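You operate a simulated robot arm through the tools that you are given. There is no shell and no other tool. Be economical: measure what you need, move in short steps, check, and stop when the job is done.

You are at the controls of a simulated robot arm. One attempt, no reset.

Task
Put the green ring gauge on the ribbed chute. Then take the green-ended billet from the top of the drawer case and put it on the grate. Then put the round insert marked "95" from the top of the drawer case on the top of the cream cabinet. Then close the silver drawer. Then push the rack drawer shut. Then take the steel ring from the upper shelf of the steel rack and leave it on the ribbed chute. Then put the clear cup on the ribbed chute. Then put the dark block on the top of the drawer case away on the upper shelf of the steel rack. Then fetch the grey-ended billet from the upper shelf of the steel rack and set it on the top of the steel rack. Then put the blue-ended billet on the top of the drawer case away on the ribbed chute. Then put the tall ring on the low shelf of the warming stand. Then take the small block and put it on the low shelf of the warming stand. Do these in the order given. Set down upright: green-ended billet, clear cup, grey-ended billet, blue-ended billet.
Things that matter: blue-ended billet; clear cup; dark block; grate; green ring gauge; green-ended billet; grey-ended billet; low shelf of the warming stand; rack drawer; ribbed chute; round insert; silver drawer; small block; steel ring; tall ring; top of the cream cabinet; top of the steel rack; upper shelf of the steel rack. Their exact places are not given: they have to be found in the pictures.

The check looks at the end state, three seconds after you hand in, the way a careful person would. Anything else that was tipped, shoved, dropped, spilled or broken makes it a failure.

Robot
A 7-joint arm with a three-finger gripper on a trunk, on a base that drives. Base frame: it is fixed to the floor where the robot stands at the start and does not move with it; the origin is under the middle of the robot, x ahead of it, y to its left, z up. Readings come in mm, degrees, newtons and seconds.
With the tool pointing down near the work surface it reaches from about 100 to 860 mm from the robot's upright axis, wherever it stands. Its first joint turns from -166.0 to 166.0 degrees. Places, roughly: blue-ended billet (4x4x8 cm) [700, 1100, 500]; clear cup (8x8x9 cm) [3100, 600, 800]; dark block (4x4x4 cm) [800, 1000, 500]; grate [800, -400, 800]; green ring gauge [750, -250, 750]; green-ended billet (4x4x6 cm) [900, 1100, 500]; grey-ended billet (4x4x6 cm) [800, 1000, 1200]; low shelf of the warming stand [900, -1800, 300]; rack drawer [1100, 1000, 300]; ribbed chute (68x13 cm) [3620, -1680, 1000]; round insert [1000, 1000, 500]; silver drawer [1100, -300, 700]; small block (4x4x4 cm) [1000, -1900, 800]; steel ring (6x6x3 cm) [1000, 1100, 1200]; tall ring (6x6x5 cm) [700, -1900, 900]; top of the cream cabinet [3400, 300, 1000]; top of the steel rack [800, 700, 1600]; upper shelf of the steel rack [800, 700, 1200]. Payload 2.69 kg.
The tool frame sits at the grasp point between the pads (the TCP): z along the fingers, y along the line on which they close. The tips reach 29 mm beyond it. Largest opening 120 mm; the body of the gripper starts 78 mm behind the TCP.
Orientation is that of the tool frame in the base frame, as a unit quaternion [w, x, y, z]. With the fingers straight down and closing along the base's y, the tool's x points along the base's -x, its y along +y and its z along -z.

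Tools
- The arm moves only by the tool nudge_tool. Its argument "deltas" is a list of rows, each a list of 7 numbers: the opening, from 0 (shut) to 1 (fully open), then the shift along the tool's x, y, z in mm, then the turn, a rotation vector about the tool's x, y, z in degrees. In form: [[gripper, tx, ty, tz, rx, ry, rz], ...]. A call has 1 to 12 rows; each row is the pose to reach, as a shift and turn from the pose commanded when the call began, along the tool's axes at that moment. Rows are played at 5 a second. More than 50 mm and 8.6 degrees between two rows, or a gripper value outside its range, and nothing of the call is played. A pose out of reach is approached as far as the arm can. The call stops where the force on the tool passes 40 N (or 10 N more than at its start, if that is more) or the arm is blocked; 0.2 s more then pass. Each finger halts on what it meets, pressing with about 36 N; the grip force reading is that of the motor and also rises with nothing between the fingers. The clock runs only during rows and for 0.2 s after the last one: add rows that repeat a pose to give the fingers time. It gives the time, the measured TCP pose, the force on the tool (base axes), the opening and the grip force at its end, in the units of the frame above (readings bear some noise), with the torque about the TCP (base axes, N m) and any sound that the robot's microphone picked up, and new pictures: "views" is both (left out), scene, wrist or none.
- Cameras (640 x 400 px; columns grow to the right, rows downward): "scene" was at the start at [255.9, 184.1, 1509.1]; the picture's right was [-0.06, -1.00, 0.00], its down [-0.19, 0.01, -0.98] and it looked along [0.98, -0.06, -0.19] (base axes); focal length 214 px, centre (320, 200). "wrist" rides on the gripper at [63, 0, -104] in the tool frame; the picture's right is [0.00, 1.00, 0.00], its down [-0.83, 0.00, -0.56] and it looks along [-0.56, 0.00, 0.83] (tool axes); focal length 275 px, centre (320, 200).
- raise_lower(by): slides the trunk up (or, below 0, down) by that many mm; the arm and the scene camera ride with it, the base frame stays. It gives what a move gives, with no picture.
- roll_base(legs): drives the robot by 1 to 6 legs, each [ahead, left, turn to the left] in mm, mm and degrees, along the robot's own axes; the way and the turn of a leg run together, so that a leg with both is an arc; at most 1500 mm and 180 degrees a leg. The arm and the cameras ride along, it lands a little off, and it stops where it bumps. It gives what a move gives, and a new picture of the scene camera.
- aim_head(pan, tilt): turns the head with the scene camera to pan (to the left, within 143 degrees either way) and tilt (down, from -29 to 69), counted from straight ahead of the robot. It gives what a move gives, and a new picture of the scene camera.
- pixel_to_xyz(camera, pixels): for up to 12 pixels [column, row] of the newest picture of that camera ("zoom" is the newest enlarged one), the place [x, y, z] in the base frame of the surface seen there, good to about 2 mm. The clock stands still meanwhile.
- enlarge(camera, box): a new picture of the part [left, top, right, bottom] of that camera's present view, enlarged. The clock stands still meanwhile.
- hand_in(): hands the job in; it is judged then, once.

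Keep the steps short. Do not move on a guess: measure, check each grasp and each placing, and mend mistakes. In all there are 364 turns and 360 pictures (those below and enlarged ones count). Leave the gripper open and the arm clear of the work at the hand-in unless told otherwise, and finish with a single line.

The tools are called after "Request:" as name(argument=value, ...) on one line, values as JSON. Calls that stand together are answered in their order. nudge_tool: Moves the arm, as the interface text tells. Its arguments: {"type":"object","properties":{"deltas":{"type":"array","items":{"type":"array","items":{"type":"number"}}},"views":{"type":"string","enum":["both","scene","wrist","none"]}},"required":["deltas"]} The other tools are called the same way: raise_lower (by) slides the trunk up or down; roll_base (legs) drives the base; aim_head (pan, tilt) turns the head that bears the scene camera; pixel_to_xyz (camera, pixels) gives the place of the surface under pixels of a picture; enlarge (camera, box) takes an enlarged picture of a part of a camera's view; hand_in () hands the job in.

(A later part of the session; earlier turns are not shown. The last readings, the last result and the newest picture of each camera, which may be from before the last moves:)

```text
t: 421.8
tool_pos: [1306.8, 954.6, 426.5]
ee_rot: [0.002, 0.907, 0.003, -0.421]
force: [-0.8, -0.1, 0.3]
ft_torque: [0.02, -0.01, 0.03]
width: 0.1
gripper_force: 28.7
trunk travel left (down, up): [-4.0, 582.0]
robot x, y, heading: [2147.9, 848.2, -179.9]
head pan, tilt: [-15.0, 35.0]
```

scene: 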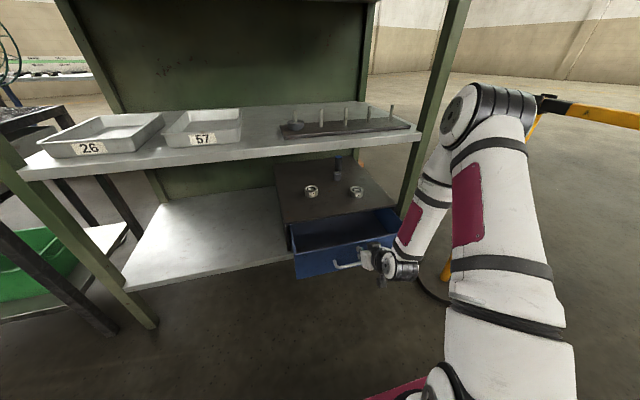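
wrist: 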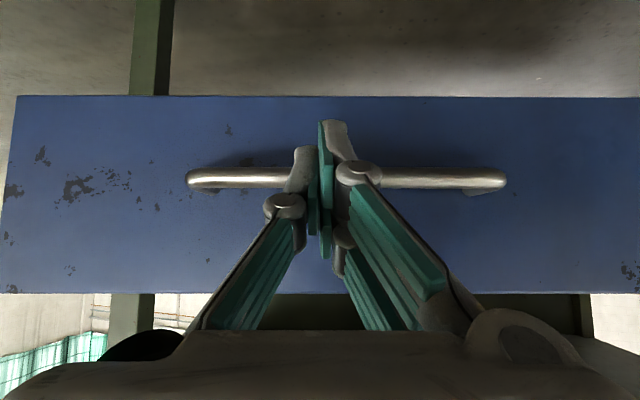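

Drawer moves easily. Continue.

Request:
roll_base(legs=[[100, 0, 0]])

Request:
roll_base(legs=[[90, 0, 0]])

Request:
nudge_tool(deltas=[[0.0, 0, 0, 0, 0, 0, 0]], views="both")

```text
t: 422.9
tool_pos: [1204.9, 956.5, 426.9]
ee_rot: [0.002, 0.907, 0.002, -0.422]
force: [-0.2, 0.1, -0.2]
ft_torque: [-0.05, 0.01, 0.02]
width: 0.0
gripper_force: 28.7
trunk travel left (down, up): [-4.0, 582.0]
robot x, y, heading: [2041.3, 851.5, -180.0]
head pan, tilt: [-15.0, 35.0]
```

scene: 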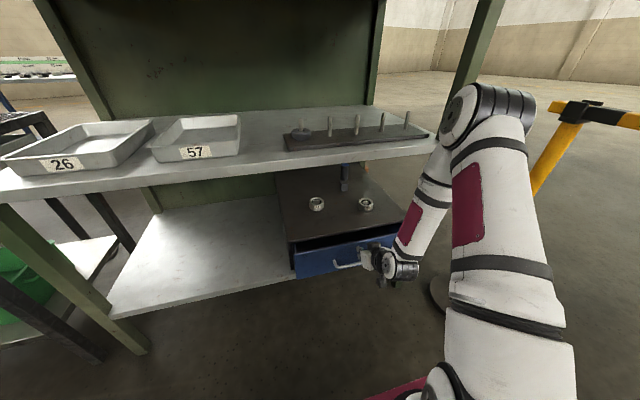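

```text
t: 423.9
tool_pos: [1158.6, 954.9, 423.7]
ee_rot: [0.002, 0.91, 0.0, -0.414]
force: [1.2, -0.4, -0.1]
ft_torque: [0.01, 0.0, 0.01]
width: 0.0
gripper_force: 28.4
trunk travel left (down, up): [-4.0, 582.0]
robot x, y, heading: [1995.7, 846.8, -179.7]
head pan, tilt: [-15.0, 35.0]
stopped in leg 1: the force on the tool passed its limit at 134 N (the readings are from after the stop); the commanded pose is now the measured one
```

scene: 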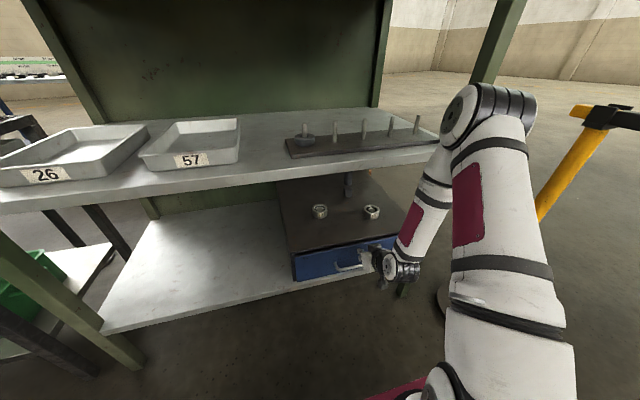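

```text
t: 424.3
tool_pos: [1159.6, 955.1, 424.5]
ee_rot: [0.002, 0.91, 0.0, -0.414]
force: [0.7, 0.0, -0.6]
ft_torque: [-0.01, -0.01, -0.03]
width: 0.0
gripper_force: 28.8
trunk travel left (down, up): [-4.0, 582.0]
robot x, y, heading: [1992.4, 847.7, -179.9]
head pan, tilt: [-15.0, 35.0]
```

scene: 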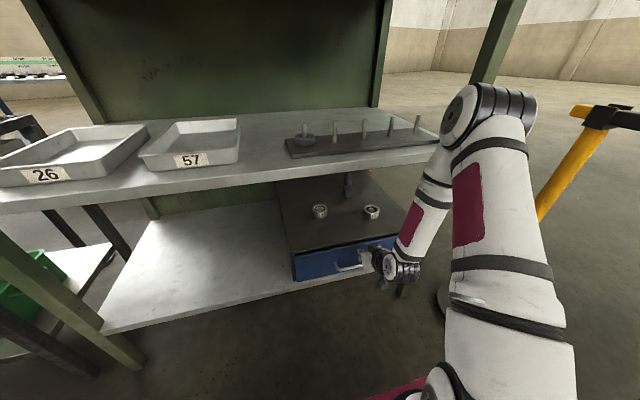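
wrist: 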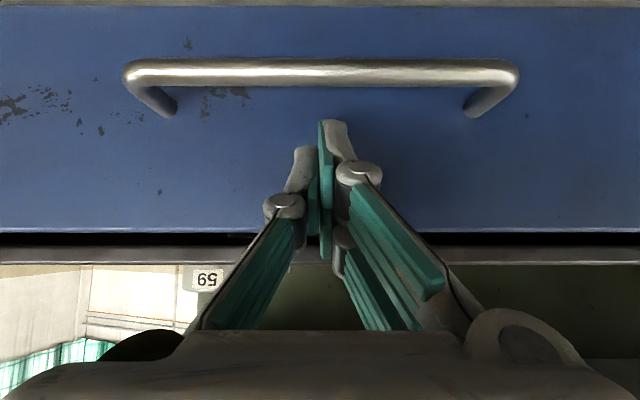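

Request:
pixel_to_xyz(camera="wrist", pixels=[[230, 170], [500, 170], [500, 225], [500, 252], [100, 252]])

Request:
enlarge(camera="scene", box=[260, 160, 420, 300])

Request:
pixel_to_xyz(camera="zoom", pixels=[[240, 210], [445, 210], [357, 100], [240, 190], [170, 365], [170, 400]])

```text
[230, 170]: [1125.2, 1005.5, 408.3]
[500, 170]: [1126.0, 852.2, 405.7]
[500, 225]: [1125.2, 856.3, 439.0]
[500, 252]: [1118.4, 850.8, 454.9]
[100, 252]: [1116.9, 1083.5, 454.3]
```

```text
2.86 times, centred on (340, 230) of scene
```

zoom: 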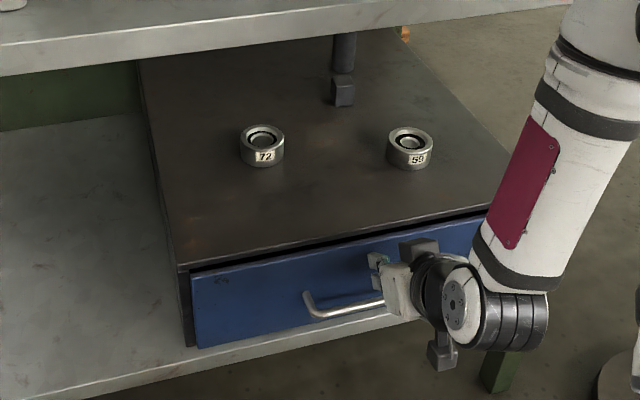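

```text
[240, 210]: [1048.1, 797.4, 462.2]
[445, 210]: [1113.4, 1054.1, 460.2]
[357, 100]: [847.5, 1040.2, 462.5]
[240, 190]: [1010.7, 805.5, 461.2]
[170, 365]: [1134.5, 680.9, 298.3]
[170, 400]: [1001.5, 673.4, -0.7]
```

Request:
nudge_tool(deltas=[[0.0, -4, 0, 5, 0, 0, 0], [0.0, -8, 0, 10, 0, 0, 0], [0.0, -12, 0, 15, 0, 0, 0]], views="wrist")

Request:
pixel_to_xyz(camera="wrist", pixels=[[230, 170], [500, 170], [500, 225], [500, 252], [100, 252]])

```text
t: 424.8
tool_pos: [1157.8, 955.7, 421.6]
ee_rot: [0.002, 0.912, -0.001, -0.409]
force: [2.7, -0.4, 0.1]
ft_torque: [0.01, -0.02, -0.02]
width: 0.0
gripper_force: 28.8
trunk travel left (down, up): [-4.0, 582.0]
robot x, y, heading: [1992.0, 845.9, -179.7]
head pan, tilt: [-15.0, 35.0]
stopped in row 2: the force on the tool passed its limit at 56 N (the readings are from after the stop); the commanded pose is now the measured one
```

wrist: 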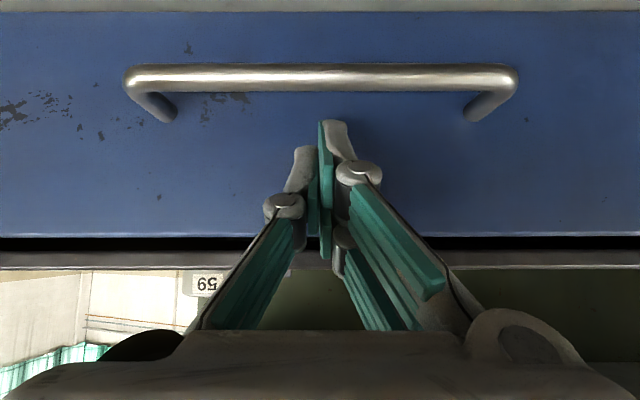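

```text
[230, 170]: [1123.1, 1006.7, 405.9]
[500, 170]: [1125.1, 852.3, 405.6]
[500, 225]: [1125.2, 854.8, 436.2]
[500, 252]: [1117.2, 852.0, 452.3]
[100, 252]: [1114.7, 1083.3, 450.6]
```

Rack drawer is firmly shut. Back off and raise the trunk to view the upper shelf.

Request:
roll_base(legs=[[-245, 0, 0]])

Request:
raise_lower(by=400)

Request:
raise_lower(by=170)

Request:
aim_head(pan=-12, tilt=20)

Request:
enlarge(camera="scene", box=[200, 120, 440, 270])

```text
t: 426.6
tool_pos: [1403.4, 954.3, 421.0]
ee_rot: [0.003, 0.912, 0.001, -0.409]
force: [0.7, -0.4, 0.2]
ft_torque: [0.0, 0.0, -0.02]
width: 0.0
gripper_force: 28.3
trunk travel left (down, up): [-4.0, 582.0]
robot x, y, heading: [2238.1, 849.3, -179.5]
head pan, tilt: [-15.0, 35.0]
```

scene: 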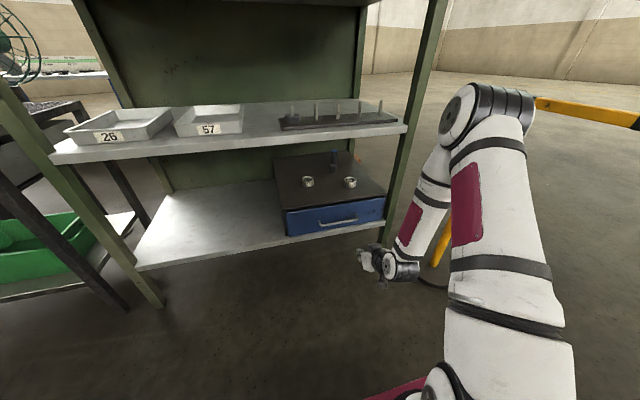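

```text
t: 430.4
tool_pos: [1403.4, 954.9, 821.2]
ee_rot: [0.003, 0.912, 0.001, -0.409]
force: [0.0, -0.7, 0.2]
ft_torque: [-0.01, -0.01, 0.0]
width: 0.0
gripper_force: 28.9
trunk travel left (down, up): [-404.0, 182.0]
robot x, y, heading: [2238.7, 845.1, -179.4]
head pan, tilt: [-15.0, 35.0]
```

```text
t: 432.3
tool_pos: [1404.8, 953.0, 991.5]
ee_rot: [0.004, 0.913, 0.001, -0.409]
force: [-0.2, -0.3, -1.3]
ft_torque: [0.03, -0.05, 0.0]
width: 0.1
gripper_force: 28.3
trunk travel left (down, up): [-574.0, 12.0]
robot x, y, heading: [2238.4, 848.3, -179.7]
head pan, tilt: [-15.0, 35.0]
```

```text
t: 433.1
tool_pos: [1404.4, 954.1, 992.0]
ee_rot: [0.004, 0.913, 0.002, -0.409]
force: [-0.8, 0.3, 0.0]
ft_torque: [0.0, -0.02, 0.02]
width: 0.2
gripper_force: 28.3
trunk travel left (down, up): [-574.0, 12.0]
robot x, y, heading: [2237.8, 851.4, -179.5]
head pan, tilt: [-12.0, 20.0]
```

scene: 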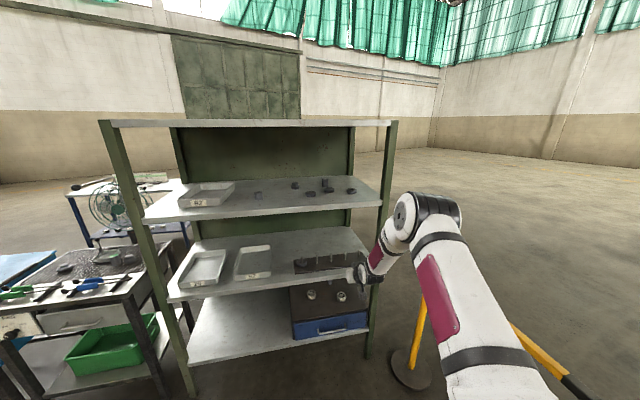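

```text
2.67 times, centred on (320, 195) of scene
```

zoom: 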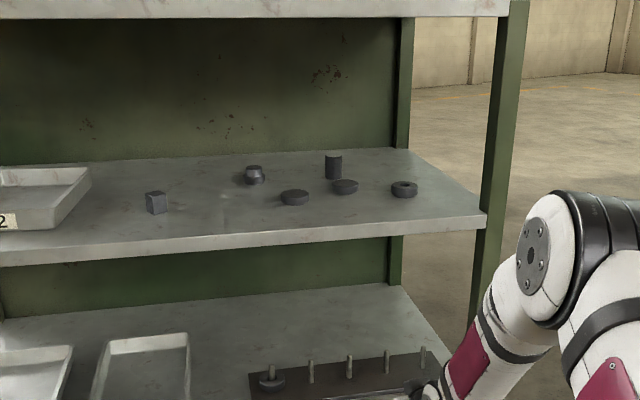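

Request:
enlarge(camera="scene", box=[280, 170, 380, 232])

Request:
pixel_to_xyz(camera="zoom", pixels=[[475, 118], [475, 100], [440, 118], [508, 118], [330, 105], [297, 60], [295, 95], [200, 135], [95, 75], [420, 215], [475, 130]])

```text
6.40 times, centred on (330, 201) of scene
```

zoom: 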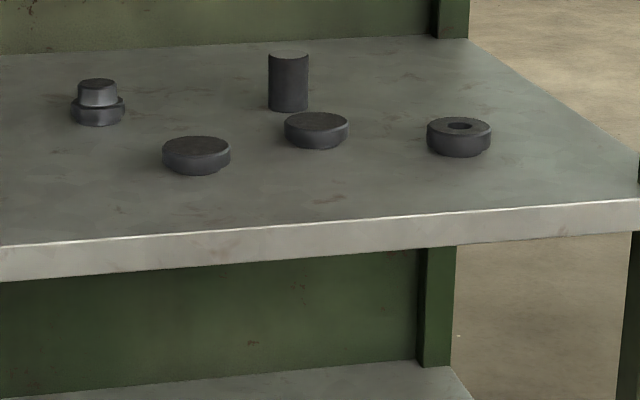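

```text
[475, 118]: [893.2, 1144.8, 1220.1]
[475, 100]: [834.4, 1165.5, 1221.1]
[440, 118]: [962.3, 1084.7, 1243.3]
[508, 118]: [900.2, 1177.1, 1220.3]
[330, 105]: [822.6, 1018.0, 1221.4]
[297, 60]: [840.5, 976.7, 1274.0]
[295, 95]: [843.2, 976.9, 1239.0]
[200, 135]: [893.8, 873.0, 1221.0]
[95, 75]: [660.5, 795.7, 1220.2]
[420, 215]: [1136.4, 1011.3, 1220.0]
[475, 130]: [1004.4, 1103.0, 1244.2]
```

Request:
pixel_to_xyz(camera="zoom", pixels=[[459, 119], [445, 130], [432, 128], [487, 128], [459, 142], [459, 153], [318, 115], [318, 140], [195, 150], [289, 105], [275, 85], [303, 85]])

```text
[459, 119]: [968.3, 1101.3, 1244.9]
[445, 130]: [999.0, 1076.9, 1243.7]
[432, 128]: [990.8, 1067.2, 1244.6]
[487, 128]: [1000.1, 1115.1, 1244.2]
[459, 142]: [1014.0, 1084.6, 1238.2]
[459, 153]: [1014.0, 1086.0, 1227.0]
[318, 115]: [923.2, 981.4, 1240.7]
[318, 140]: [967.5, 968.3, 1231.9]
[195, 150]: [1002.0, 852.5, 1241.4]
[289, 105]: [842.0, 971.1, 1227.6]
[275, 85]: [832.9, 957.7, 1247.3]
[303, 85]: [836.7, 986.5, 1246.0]
```

Steel ring at ≈(988,1092), top 1245. Raise the hand to z≈1300 and move over.

Request:
nudge_tool(deltas=[[0.65, -34, 0, -30, 0, 0, 0], [0.65, -68, 0, -60, 0, 0, 0], [0.65, -102, 0, -90, 0, 0, 0], [0.65, -136, 0, -120, 0, 0, 0], [0.65, -170, 0, -150, 0, 0, 0], [0.65, -204, 0, -182, 0, 0, 0], [0.65, -231, 0, -207, 0, 0, 0]], views="scene")

```text
t: 434.7
tool_pos: [1405.6, 955.4, 1302.7]
ee_rot: [0.003, 0.912, 0.0, -0.409]
force: [0.3, -0.4, -0.8]
ft_torque: [-0.03, 0.03, 0.01]
width: 77.9
gripper_force: 0.1
trunk travel left (down, up): [-574.0, 12.0]
robot x, y, heading: [2237.4, 851.0, -179.6]
head pan, tilt: [-12.0, 20.0]
```

scene: 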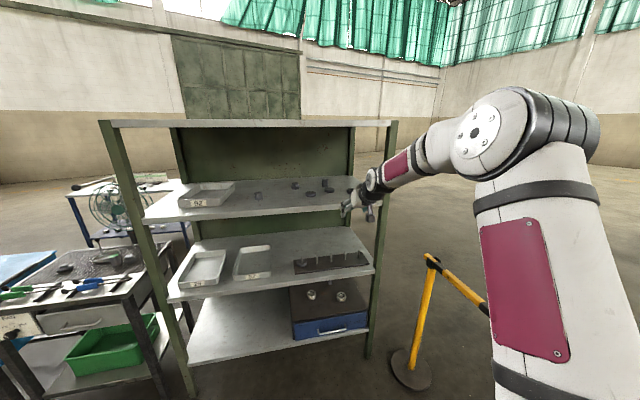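

Request:
roll_base(legs=[[0, -137, -0.4], [330, 0, 0]])

Request:
nudge_tool(deltas=[[0.65, 0, 0, 0, 0, 0, 0]], views="wrist")

```text
t: 437.8
tool_pos: [1071.2, 1103.6, 1302.2]
ee_rot: [0.0, 0.913, -0.006, -0.409]
force: [0.1, 0.1, -0.6]
ft_torque: [0.02, 0.0, 0.0]
width: 78.1
gripper_force: 0.0
trunk travel left (down, up): [-574.0, 12.0]
robot x, y, heading: [1901.1, 987.6, 179.6]
head pan, tilt: [-12.0, 20.0]
```

scene: 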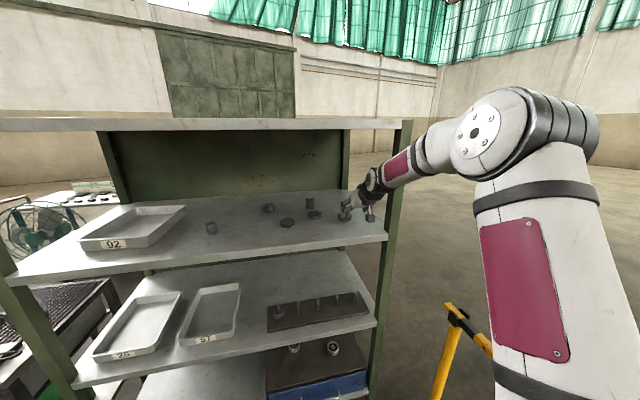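

```text
t: 438.2
tool_pos: [1071.5, 1101.1, 1302.6]
ee_rot: [0.001, 0.913, -0.005, -0.409]
force: [-0.1, 0.7, 0.5]
ft_torque: [0.0, -0.02, 0.05]
width: 78.0
gripper_force: 0.1
trunk travel left (down, up): [-574.0, 12.0]
robot x, y, heading: [1900.2, 986.3, 179.7]
head pan, tilt: [-12.0, 20.0]
```

wrist: 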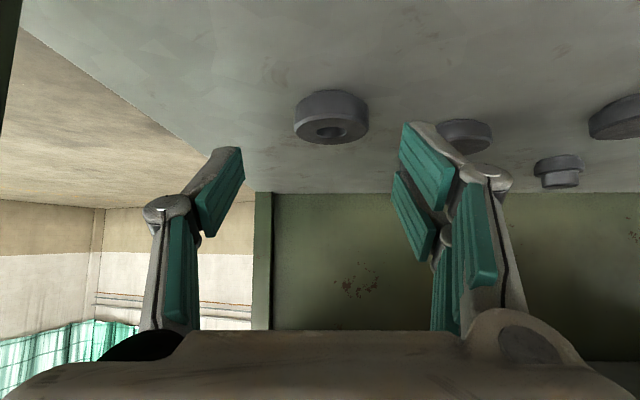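

Request:
pixel_to_xyz(camera="wrist", pixels=[[297, 115], [367, 115], [332, 105], [332, 92], [332, 141], [332, 130]])

```text
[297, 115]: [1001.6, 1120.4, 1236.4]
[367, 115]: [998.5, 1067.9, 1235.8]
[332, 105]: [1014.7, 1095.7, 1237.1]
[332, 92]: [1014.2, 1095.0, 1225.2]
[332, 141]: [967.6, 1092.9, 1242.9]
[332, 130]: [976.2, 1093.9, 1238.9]
```

Request:
nudge_tool(deltas=[[0.65, -28, 3, 31, 0, 0, 0], [0.65, -50, 7, 58, 0, 0, 0], [0.65, -35, 7, 77, 0, 0, 0], [0.65, -17, 7, 98, 0, 0, 0]], views="wrist")

```text
t: 439.2
tool_pos: [985.4, 1096.1, 1251.7]
ee_rot: [0.0, 0.911, -0.006, -0.412]
force: [2.0, 0.6, 7.5]
ft_torque: [-0.33, 0.03, 0.06]
width: 79.4
gripper_force: 1.3
trunk travel left (down, up): [-574.0, 12.0]
robot x, y, heading: [1902.7, 987.6, 179.7]
head pan, tilt: [-12.0, 20.0]
```

wrist: 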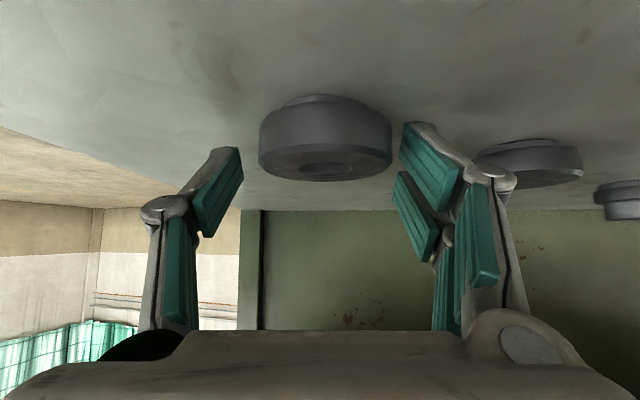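

Request:
nudge_tool(deltas=[[0.65, -3, 2, -3, 0, 0, 0], [0.4, -3, 2, -3, 0, 0, 0], [0.4, -3, 2, -3, 0, 0, 0], [0.4, -3, 2, -3, 0, 0, 0]], views="wrist")

```text
t: 440.2
tool_pos: [986.0, 1094.1, 1254.4]
ee_rot: [0.001, 0.912, -0.005, -0.41]
force: [2.3, -3.0, 4.5]
ft_torque: [-0.32, -0.06, 0.04]
width: 55.6
gripper_force: 35.8
trunk travel left (down, up): [-574.0, 12.0]
robot x, y, heading: [1903.0, 984.2, 179.5]
head pan, tilt: [-12.0, 20.0]
```

wrist: 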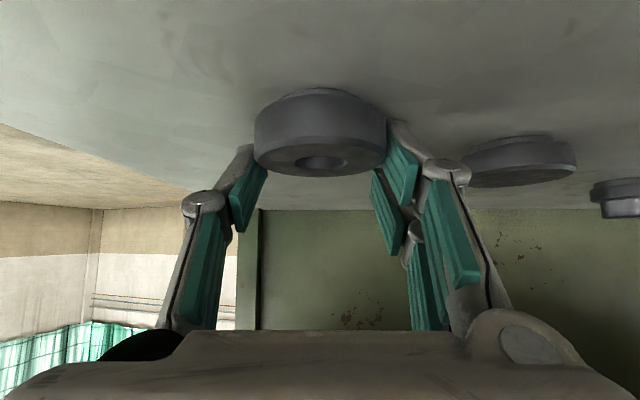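

Gripped (55.6 mm). Lift 40 mm and check.

Request:
nudge_tool(deltas=[[0.4, -10, 0, -9, 0, 0, 0], [0.4, -20, 0, -18, 0, 0, 0], [0.4, -32, 0, -29, 0, 0, 0]], views="wrist")

```text
t: 441.0
tool_pos: [988.1, 1095.0, 1297.4]
ee_rot: [0.001, 0.912, -0.004, -0.41]
force: [-1.3, -0.5, -3.1]
ft_torque: [-0.04, -0.01, -0.02]
width: 55.5
gripper_force: 35.9
trunk travel left (down, up): [-574.0, 12.0]
robot x, y, heading: [1900.9, 986.1, 179.8]
head pan, tilt: [-12.0, 20.0]
```

wrist: 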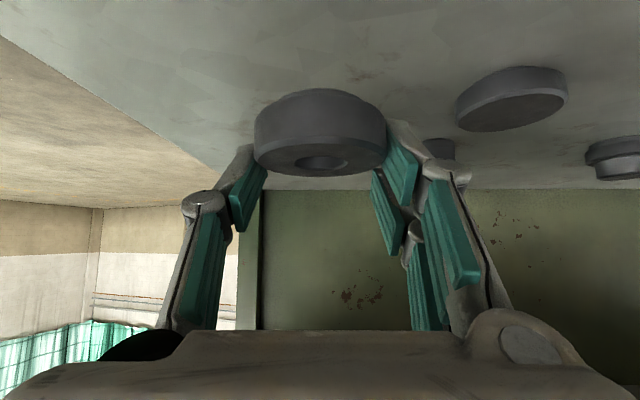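

Held. Back out and fold the arm for travel.

Request:
roll_base(legs=[[-330, 0, 0]])

Request:
nudge_tool(deltas=[[0.4, 15, 0, -30, 0, 6, 0], [0.4, 30, 0, -60, 0, 12, 0], [0.4, 45, 0, -90, 0, 18, 0], [0.4, 60, 0, -120, 0, 24, 0], [0.4, 75, 0, -150, 0, 30, 0], [0.4, 95, 0, -180, 0, 36, 0], [0.4, 115, 0, -210, 0, 42, 0], [0.4, 140, 0, -230, 0, 48, 0]], views="scene")

```text
t: 443.1
tool_pos: [1313.2, 1089.4, 1297.0]
ee_rot: [0.002, 0.913, -0.004, -0.409]
force: [-0.1, -0.3, -3.6]
ft_torque: [-0.03, 0.03, -0.03]
width: 55.7
gripper_force: 36.1
trunk travel left (down, up): [-574.0, 12.0]
robot x, y, heading: [2228.8, 986.0, 179.6]
head pan, tilt: [-12.0, 20.0]
```

scene: 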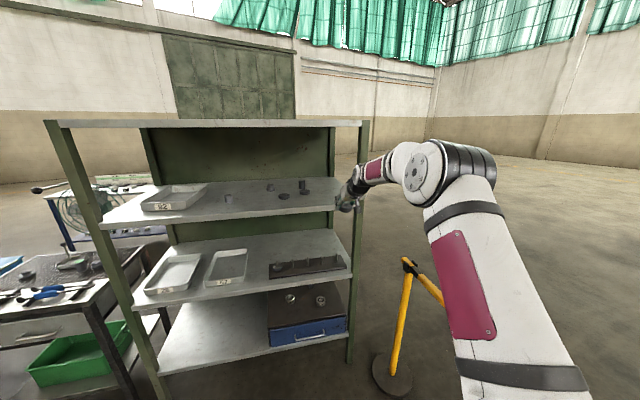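

```text
t: 444.9
tool_pos: [1578.7, 1088.1, 1344.4]
ee_rot: [0.002, 1.0, -0.002, -0.002]
force: [0.1, -0.4, -3.4]
ft_torque: [0.0, 0.04, 0.04]
width: 55.4
gripper_force: 35.3
trunk travel left (down, up): [-574.0, 12.0]
robot x, y, heading: [2234.3, 980.8, 179.7]
head pan, tilt: [-12.0, 20.0]
```

scene: 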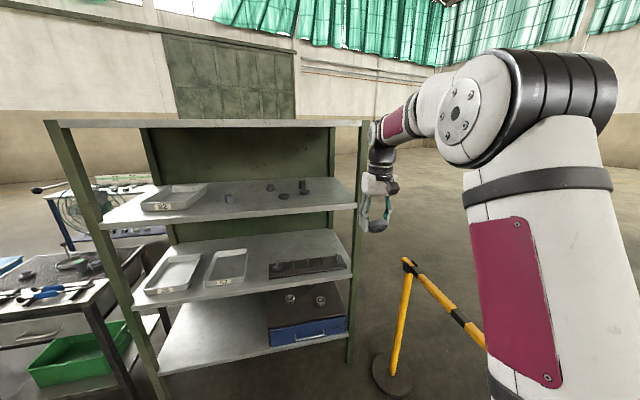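

Request:
nudge_tool(deltas=[[0.4, 40, 0, 0, 0, 0, 0], [0.4, 80, 0, 0, 0, 0, 0], [0.4, 120, -10, 0, 0, 0, 0], [0.4, 150, -20, 0, 0, 0, 0]], views="none")

Request:
roll_base(legs=[[390, 450, 0], [20, 680, 0], [60, 480, 0]])

```text
t: 445.9
tool_pos: [1728.6, 1107.5, 1344.3]
ee_rot: [0.003, 1.0, -0.003, -0.003]
force: [-0.7, -0.2, -3.3]
ft_torque: [0.04, 0.05, 0.01]
width: 55.6
gripper_force: 36.3
trunk travel left (down, up): [-574.0, 12.0]
robot x, y, heading: [2226.8, 982.5, 179.8]
head pan, tilt: [-12.0, 20.0]
```

```text
t: 455.1
tool_pos: [1248.1, -495.4, 1345.0]
ee_rot: [0.003, 1.0, -0.007, -0.002]
force: [-0.6, -0.4, -3.9]
ft_torque: [0.03, 0.08, 0.02]
width: 55.6
gripper_force: 36.0
trunk travel left (down, up): [-574.0, 12.0]
robot x, y, heading: [1750.7, -624.7, 179.5]
head pan, tilt: [-12.0, 20.0]
```

scene: 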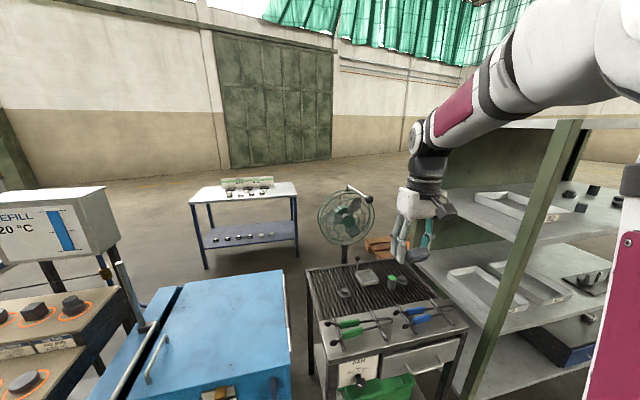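

Request:
roll_base(legs=[[0, 0, 90], [0, 0, 90.3], [0, -1200, 0]])

Request:
aim_head(pan=5, tilt=30)

```text
t: 468.9
tool_pos: [2249.5, -1944.8, 1343.7]
ee_rot: [0.002, 0.002, 1.0, 0.003]
force: [0.2, -0.1, -3.5]
ft_torque: [-0.04, -0.05, -0.02]
width: 55.4
gripper_force: 36.3
trunk travel left (down, up): [-574.0, 12.0]
robot x, y, heading: [1749.5, -1821.3, -0.2]
head pan, tilt: [-12.0, 20.0]
```

scene: 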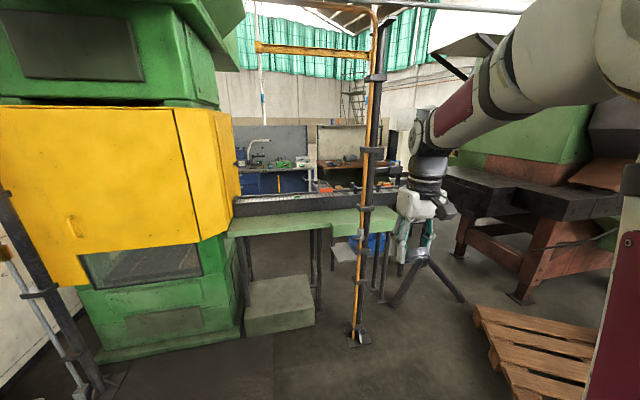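

```text
t: 469.7
tool_pos: [2249.3, -1945.3, 1344.1]
ee_rot: [0.003, 0.003, 1.0, 0.003]
force: [0.0, 0.9, -2.4]
ft_torque: [-0.01, -0.06, -0.01]
width: 55.5
gripper_force: 36.1
trunk travel left (down, up): [-574.0, 12.0]
robot x, y, heading: [1747.1, -1820.5, -0.4]
head pan, tilt: [5.0, 30.0]
```

scene: 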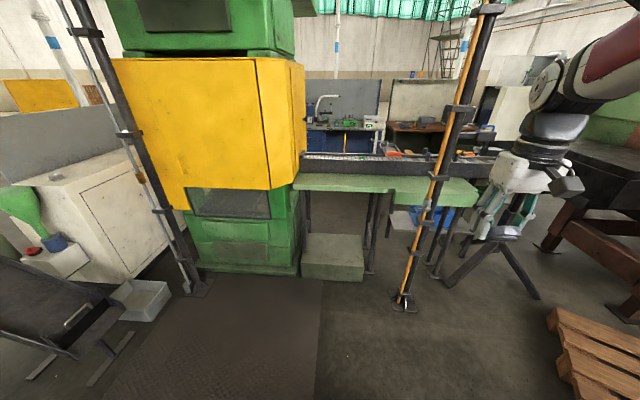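

Request:
roll_base(legs=[[500, -12, 0.3], [430, 0, 0]])

Request:
raise_lower(by=-180)

Request:
aim_head(pan=0, tilt=35)

```text
t: 474.8
tool_pos: [3177.0, -1944.7, 1344.9]
ee_rot: [0.002, -0.003, 1.0, 0.003]
force: [0.2, 0.1, -3.5]
ft_torque: [0.01, -0.05, 0.01]
width: 55.4
gripper_force: 36.0
trunk travel left (down, up): [-574.0, 12.0]
robot x, y, heading: [2674.6, -1828.1, 0.6]
head pan, tilt: [5.0, 30.0]
```

scene: 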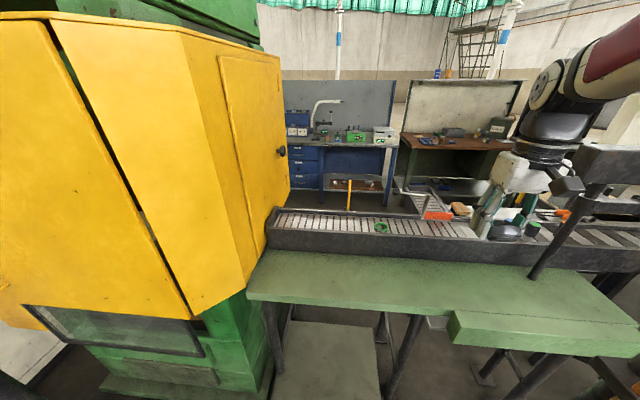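

```text
t: 476.8
tool_pos: [3177.8, -1945.3, 1164.3]
ee_rot: [0.002, -0.004, 1.0, 0.002]
force: [1.2, 0.3, -3.3]
ft_torque: [-0.02, -0.06, -0.01]
width: 55.0
gripper_force: 36.6
trunk travel left (down, up): [-394.0, 192.0]
robot x, y, heading: [2675.1, -1826.1, 0.4]
head pan, tilt: [5.0, 30.0]
```

```text
t: 477.5
tool_pos: [3176.7, -1943.9, 1165.1]
ee_rot: [0.003, -0.004, 1.0, 0.003]
force: [1.1, -0.5, -3.8]
ft_torque: [0.01, -0.06, 0.0]
width: 55.3
gripper_force: 35.9
trunk travel left (down, up): [-394.0, 192.0]
robot x, y, heading: [2678.3, -1825.7, 0.5]
head pan, tilt: [0.0, 35.0]
```

scene: 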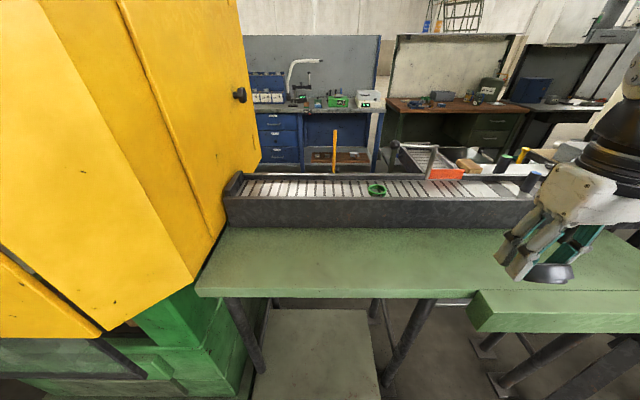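

Green ring is fine on the chute. Pitch the hand back to its grasp tilt while moving toward (3450,-1720).

Request:
nudge_tool(deltas=[[0.4, -25, 25, 0, 0, -6, 0], [0.4, -55, 52, 0, 0, -12, 0], [0.4, -85, 80, 0, 0, -18, 0], [0.4, -115, 108, 0, 0, -24, 0], [0.4, -148, 136, 5, 0, -30, 0], [0.4, -180, 164, 10, 0, -36, 0], [0.4, -212, 192, 20, 0, -42, 0], [0.4, -244, 212, 28, 0, -48, 0], [0.4, -273, 224, 35, 0, -48.3, 0]], views="both")

```text
t: 479.7
tool_pos: [3412.1, -1611.5, 1140.4]
ee_rot: [0.417, -0.103, 0.902, 0.053]
force: [0.4, 0.8, -4.1]
ft_torque: [-0.01, 0.02, -0.03]
width: 55.4
gripper_force: 35.6
trunk travel left (down, up): [-394.0, 192.0]
robot x, y, heading: [2672.0, -1826.1, 0.3]
head pan, tilt: [0.0, 35.0]
stopped in row 9: the arm was blocked; the commanded pose is now the measured one
```

scene: 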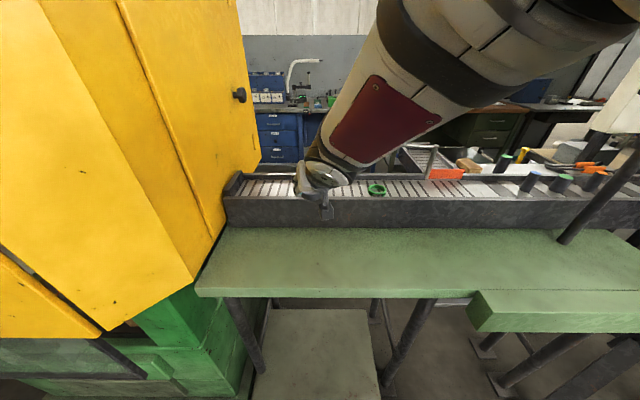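
wrist: 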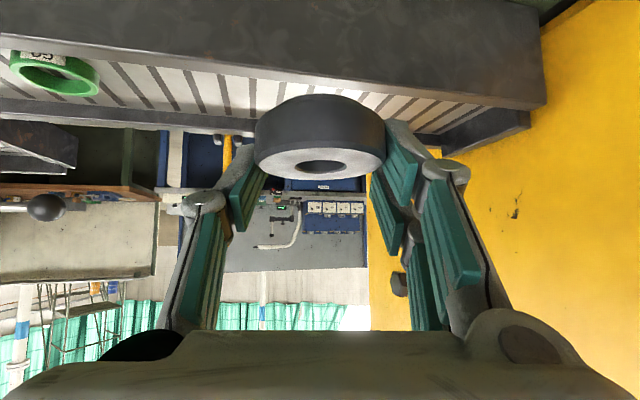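

The arm bumped the camera head (too far left). Move back to the right; I'll place the ring right of the green one, at y≈-1920.

Request:
nudge_tool(deltas=[[0.4, 6, -35, -16, 1.3, 0, 1.1], [0.4, 12, -70, -32, 2.6, 0, 2.2], [0.4, 19, -105, -48, 4, 0, 3.4], [0.4, 25, -140, -64, 5.3, 0, 4.5], [0.4, 31, -175, -80, 6.6, 0, 5.6], [0.4, 38, -210, -95, 8, 0, 6.8], [0.4, 44, -245, -110, 9.2, 0, 7.8], [0.4, 50, -278, -125, 10.5, 0, 8.9]], views="both")

```text
t: 481.5
tool_pos: [3350.0, -1909.3, 1181.2]
ee_rot: [0.42, 0.006, 0.908, 0.002]
force: [-0.6, 0.7, -4.3]
ft_torque: [0.0, -0.01, -0.03]
width: 55.5
gripper_force: 35.9
trunk travel left (down, up): [-394.0, 192.0]
robot x, y, heading: [2676.8, -1829.8, 0.6]
head pan, tilt: [0.0, 35.0]
```

scene: 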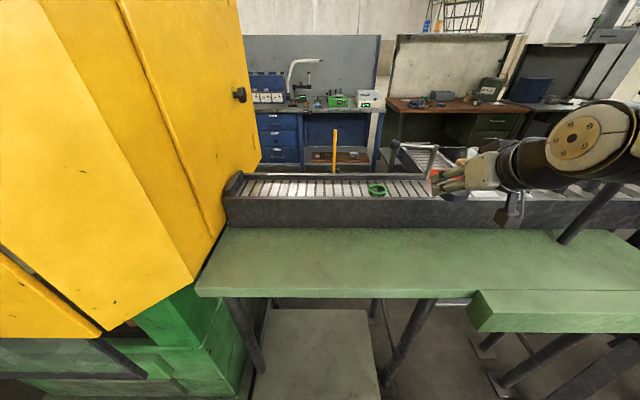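
wrist: 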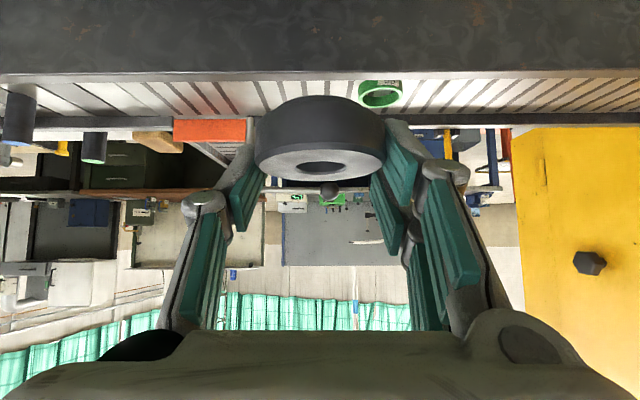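

Request:
nudge_tool(deltas=[[0.4, -13, -2, 42, 0, 0, 0], [0.4, -27, -4, 84, 0, 0, 0], [0.4, -40, -6, 125, 0, 0, 0], [0.4, -53, -8, 167, 0, 0, 0], [0.4, -67, -10, 209, 0, 0, 0], [0.4, -80, -11, 250, 0, 0, 0]], views="both")

```text
t: 482.9
tool_pos: [3595.2, -1949.8, 1080.7]
ee_rot: [0.423, -0.002, 0.906, -0.017]
force: [4.6, 12.2, -3.6]
ft_torque: [-0.48, 0.18, -0.77]
width: 55.1
gripper_force: 35.6
trunk travel left (down, up): [-394.0, 192.0]
robot x, y, heading: [2676.2, -1829.0, 0.5]
head pan, tilt: [0.0, 35.0]
```

scene: 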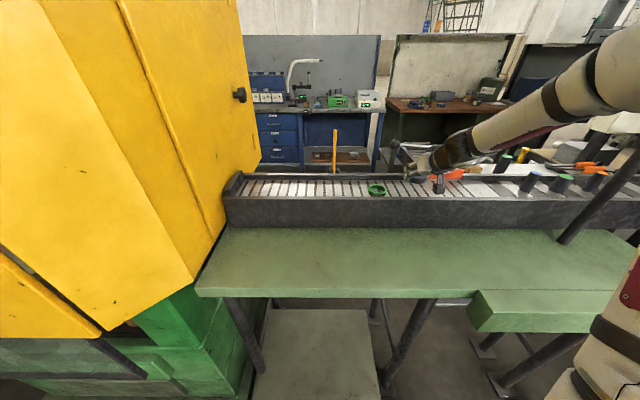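
wrist: 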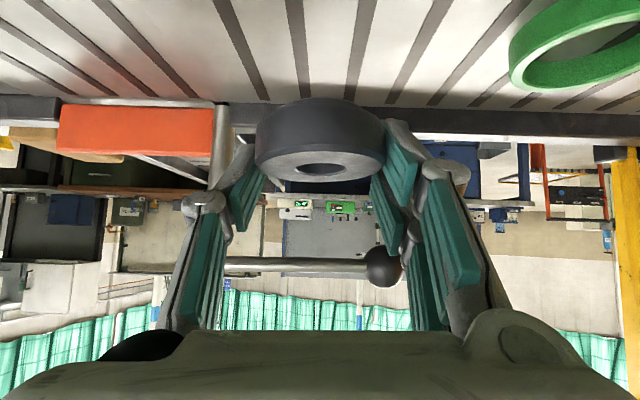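

Unexpected side force. Back off and inspect.

Request:
nudge_tool(deltas=[[0.4, 5, 10, -30, 0, 0, 0], [0.4, 10, 20, -60, 0, 0, 0]], views="none")

Request:
aim_head(pan=-30, tilt=25)

```text
t: 483.5
tool_pos: [3545.4, -1902.8, 1110.3]
ee_rot: [0.42, 0.005, 0.908, 0.003]
force: [0.1, -0.1, -4.6]
ft_torque: [0.03, 0.0, 0.03]
width: 55.4
gripper_force: 36.4
trunk travel left (down, up): [-394.0, 192.0]
robot x, y, heading: [2678.0, -1822.6, 0.7]
head pan, tilt: [0.0, 35.0]
```

```text
t: 484.4
tool_pos: [3544.8, -1903.8, 1110.6]
ee_rot: [0.42, 0.006, 0.908, 0.002]
force: [-0.2, -0.3, -4.0]
ft_torque: [-0.02, 0.04, -0.01]
width: 55.4
gripper_force: 35.7
trunk travel left (down, up): [-394.0, 192.0]
robot x, y, heading: [2675.0, -1825.6, 0.5]
head pan, tilt: [-30.0, 25.0]
```

scene: 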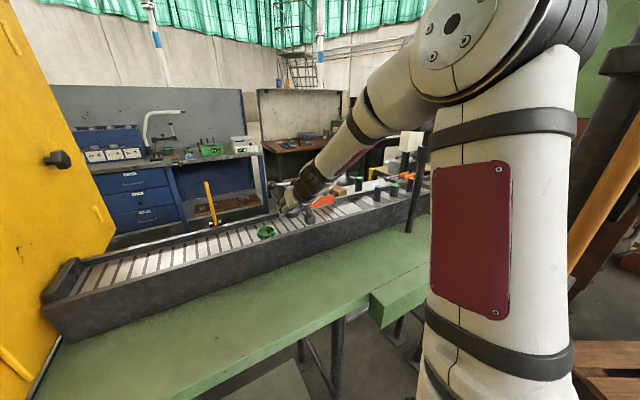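

Request:
pixel_to_xyz(camera="scene", pixels=[[450, 30], [560, 60], [595, 30], [540, 130], [610, 120], [590, 220], [420, 160], [440, 110], [390, 120], [340, 150]])

```text
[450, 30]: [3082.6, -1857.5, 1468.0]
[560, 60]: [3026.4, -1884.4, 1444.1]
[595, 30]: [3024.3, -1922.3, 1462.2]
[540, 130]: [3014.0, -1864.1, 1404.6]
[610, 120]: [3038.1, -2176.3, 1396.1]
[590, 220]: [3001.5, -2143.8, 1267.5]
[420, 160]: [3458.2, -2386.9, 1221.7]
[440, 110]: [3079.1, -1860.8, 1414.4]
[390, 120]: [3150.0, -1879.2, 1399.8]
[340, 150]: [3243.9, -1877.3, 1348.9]
```

Likely the elbow met the tall pole (x≈3010,y≈-2160). Back the base so the elbow stays clear and the arm is more extended.

Request:
roll_base(legs=[[-190, 0, -0.5]])

Request:
nudge_tool(deltas=[[0.4, -15, 0, 36, 0, 0, 0], [0.4, -30, 0, 71, 0, 0, 0], [0.4, -50, -5, 105, 0, 0, 0], [0.4, -70, -10, 140, 0, 0, 0], [0.4, -97, -12, 175, 0, 0, 0]], views="both")

```text
t: 486.0
tool_pos: [3350.9, -1911.1, 1111.0]
ee_rot: [0.42, 0.009, 0.907, 0.001]
force: [0.2, 0.7, -3.1]
ft_torque: [0.0, -0.01, -0.01]
width: 55.2
gripper_force: 36.1
trunk travel left (down, up): [-394.0, 192.0]
robot x, y, heading: [2485.7, -1827.2, 0.1]
head pan, tilt: [-30.0, 25.0]
```

scene: 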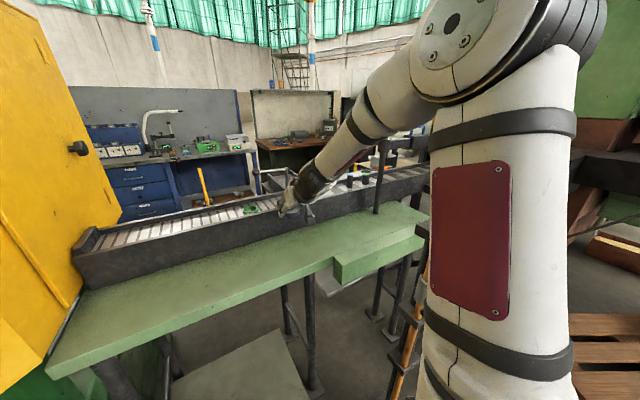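

```text
t: 487.2
tool_pos: [3549.6, -1925.1, 1071.2]
ee_rot: [0.419, 0.01, 0.908, 0.001]
force: [-0.6, -0.8, -3.1]
ft_torque: [0.02, 0.05, 0.02]
width: 55.4
gripper_force: 36.4
trunk travel left (down, up): [-394.0, 192.0]
robot x, y, heading: [2486.7, -1825.5, 0.0]
head pan, tilt: [-30.0, 25.0]
```

scene: 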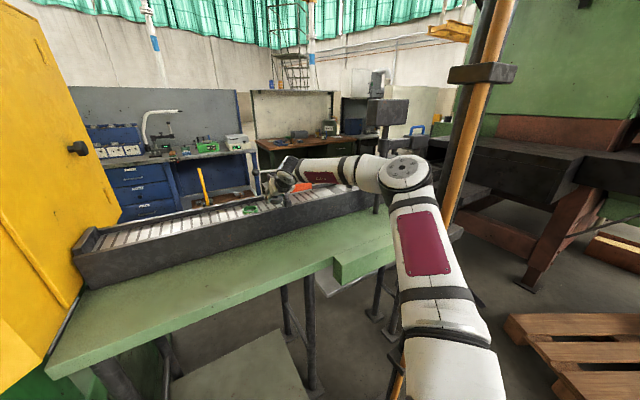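
wrist: 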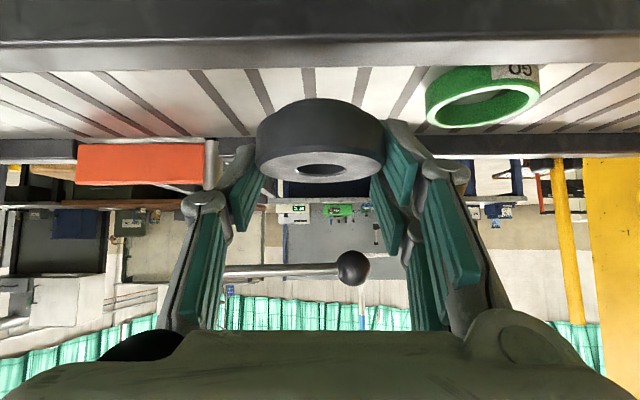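

Request:
pixel_to_xyz(camera="wrist", pixels=[[353, 267], [290, 271], [213, 165], [240, 120], [150, 165], [340, 80], [470, 100]])

Request:
pixel_to_xyz(camera="scene", pixels=[[405, 170], [395, 190], [440, 210], [475, 100], [465, 150], [385, 115]])

```text
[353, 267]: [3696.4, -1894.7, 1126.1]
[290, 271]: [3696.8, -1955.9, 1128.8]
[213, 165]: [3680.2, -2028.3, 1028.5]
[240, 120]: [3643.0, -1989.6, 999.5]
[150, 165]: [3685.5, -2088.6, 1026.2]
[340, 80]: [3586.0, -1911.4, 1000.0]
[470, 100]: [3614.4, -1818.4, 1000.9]
```

```text
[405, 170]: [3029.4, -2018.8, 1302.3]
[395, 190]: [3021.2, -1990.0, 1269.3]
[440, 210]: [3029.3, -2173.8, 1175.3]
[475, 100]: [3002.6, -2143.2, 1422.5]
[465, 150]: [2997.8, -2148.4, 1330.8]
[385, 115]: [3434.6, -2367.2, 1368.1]
```

Request:
nudge_tool(deltas=[[0.4, 0, 1, 20, 0, 0, 0], [0.4, 0, 2, 40, 0, 0, 0], [0.4, 1, 2, 51, 0, 0, 0]], views="both")

```text
t: 488.0
tool_pos: [3587.6, -1925.3, 1038.0]
ee_rot: [0.42, 0.009, 0.908, 0.001]
force: [-0.2, -0.1, -3.9]
ft_torque: [-0.01, 0.02, -0.01]
width: 55.3
gripper_force: 36.4
trunk travel left (down, up): [-394.0, 192.0]
robot x, y, heading: [2486.2, -1828.7, 0.1]
head pan, tilt: [-30.0, 25.0]
```

scene: 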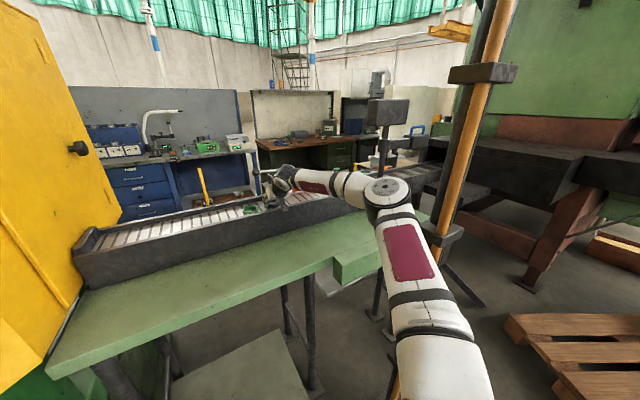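
wrist: 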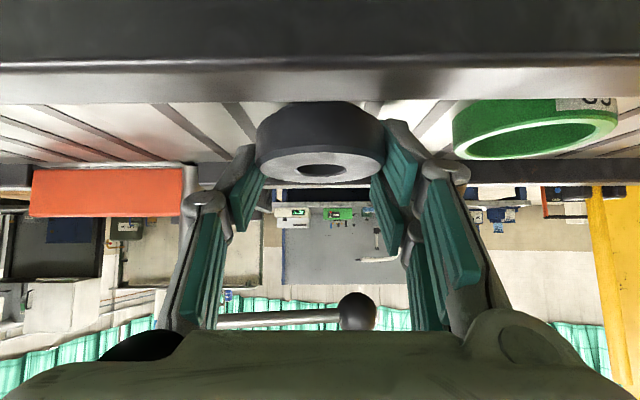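

Request:
nudge_tool(deltas=[[0.4, 1.9, 0, 1.6, 0, 0, 0], [0.4, 3.2, 0, 2.7, 0, 0, 0]], views="none")

```text
t: 488.6
tool_pos: [3586.8, -1923.4, 1033.8]
ee_rot: [0.42, 0.009, 0.908, 0.001]
force: [-0.1, -0.9, -3.7]
ft_torque: [-0.01, 0.01, -0.01]
width: 55.0
gripper_force: 35.6
trunk travel left (down, up): [-394.0, 192.0]
robot x, y, heading: [2486.1, -1822.8, 0.1]
head pan, tilt: [-30.0, 25.0]
```

Request:
nudge_tool(deltas=[[0.4, 1.5, 0, 1.3, 0, 0, 0], [0.4, 2.3, 0, 2, 0, 0, 0]], views="none")

```text
t: 489.2
tool_pos: [3586.8, -1924.2, 1032.4]
ee_rot: [0.423, 0.009, 0.906, 0.001]
force: [4.6, -1.5, 10.7]
ft_torque: [0.51, -0.22, -0.2]
width: 55.2
gripper_force: 35.9
trunk travel left (down, up): [-394.0, 192.0]
robot x, y, heading: [2485.4, -1827.3, 0.2]
head pan, tilt: [-30.0, 25.0]
```

Request:
nudge_tool(deltas=[[0.5, 0, 0, 0, 0, 0, 0], [0.58, 0, 0, 0, 0, 0, 0], [0.58, 0, 0, 0, 0, 0, 0], [0.58, 0, 0, -30, 0, 0, 0], [0.58, -10, 0, -65, 0, 0, 0], [0.58, -25, 0, -105, 0, 0, 0], [0.58, -40, 0, -145, 0, 0, 0]], views="both")

```text
t: 490.8
tool_pos: [3500.2, -1925.1, 1154.8]
ee_rot: [0.419, 0.008, 0.908, 0.002]
force: [0.0, -0.5, -0.8]
ft_torque: [-0.01, 0.0, 0.0]
width: 69.8
gripper_force: 0.0
trunk travel left (down, up): [-394.0, 192.0]
robot x, y, heading: [2481.8, -1827.8, 0.2]
head pan, tilt: [-30.0, 25.0]
```

scene: 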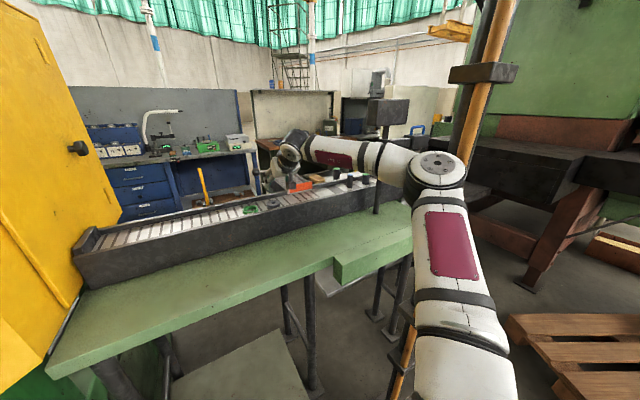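
wrist: 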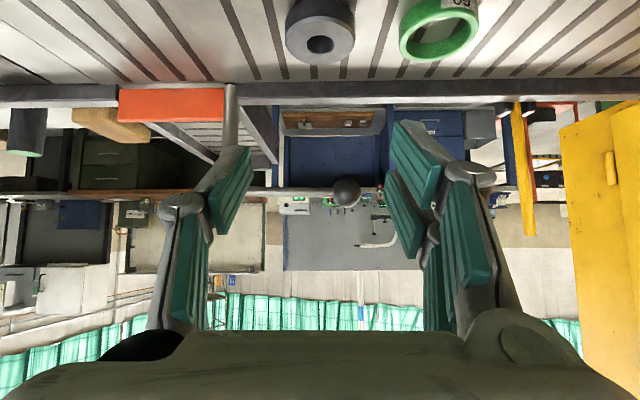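

Both rings rest on the chute. Back away, then fold.

Request:
roll_base(legs=[[-480, 0, -0.2]])

Request:
nudge_tool(deltas=[[0.5, 15, 0, -35, 0, 6, 0], [0.5, 30, 0, -70, 0, 12, 0], [0.5, 45, 0, -105, 0, 18, 0], [0.5, 60, 0, -140, 0, 24, 0], [0.5, 80, 0, -180, 0, 30, 0], [0.5, 105, 0, -215, 0, 36, 0], [0.5, 130, 0, -250, 0, 42, 0], [0.5, 160, 0, -280, 0, 48, 0], [0.5, 190, 0, -310, 0, 49, 0]], views="none")

```text
t: 493.7
tool_pos: [3014.4, -1925.5, 1155.6]
ee_rot: [0.42, 0.01, 0.907, 0.001]
force: [1.1, -0.6, 0.2]
ft_torque: [0.0, 0.04, -0.02]
width: 69.7
gripper_force: 0.1
trunk travel left (down, up): [-394.0, 192.0]
robot x, y, heading: [1994.4, -1825.1, -0.1]
head pan, tilt: [-30.0, 25.0]
```

scene: 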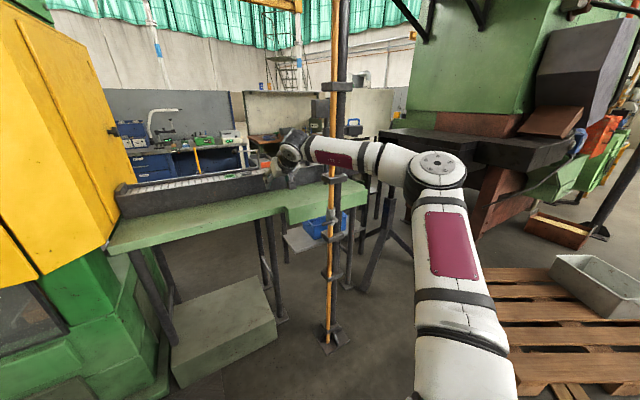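

```text
t: 495.7
tool_pos: [2655.0, -1919.7, 1211.4]
ee_rot: [0.005, 0.008, 1.0, 0.004]
force: [0.9, -0.3, -0.8]
ft_torque: [-0.04, 0.03, -0.02]
width: 59.9
gripper_force: 0.1
trunk travel left (down, up): [-394.0, 192.0]
robot x, y, heading: [1998.4, -1827.4, 0.1]
head pan, tilt: [-30.0, 25.0]
```

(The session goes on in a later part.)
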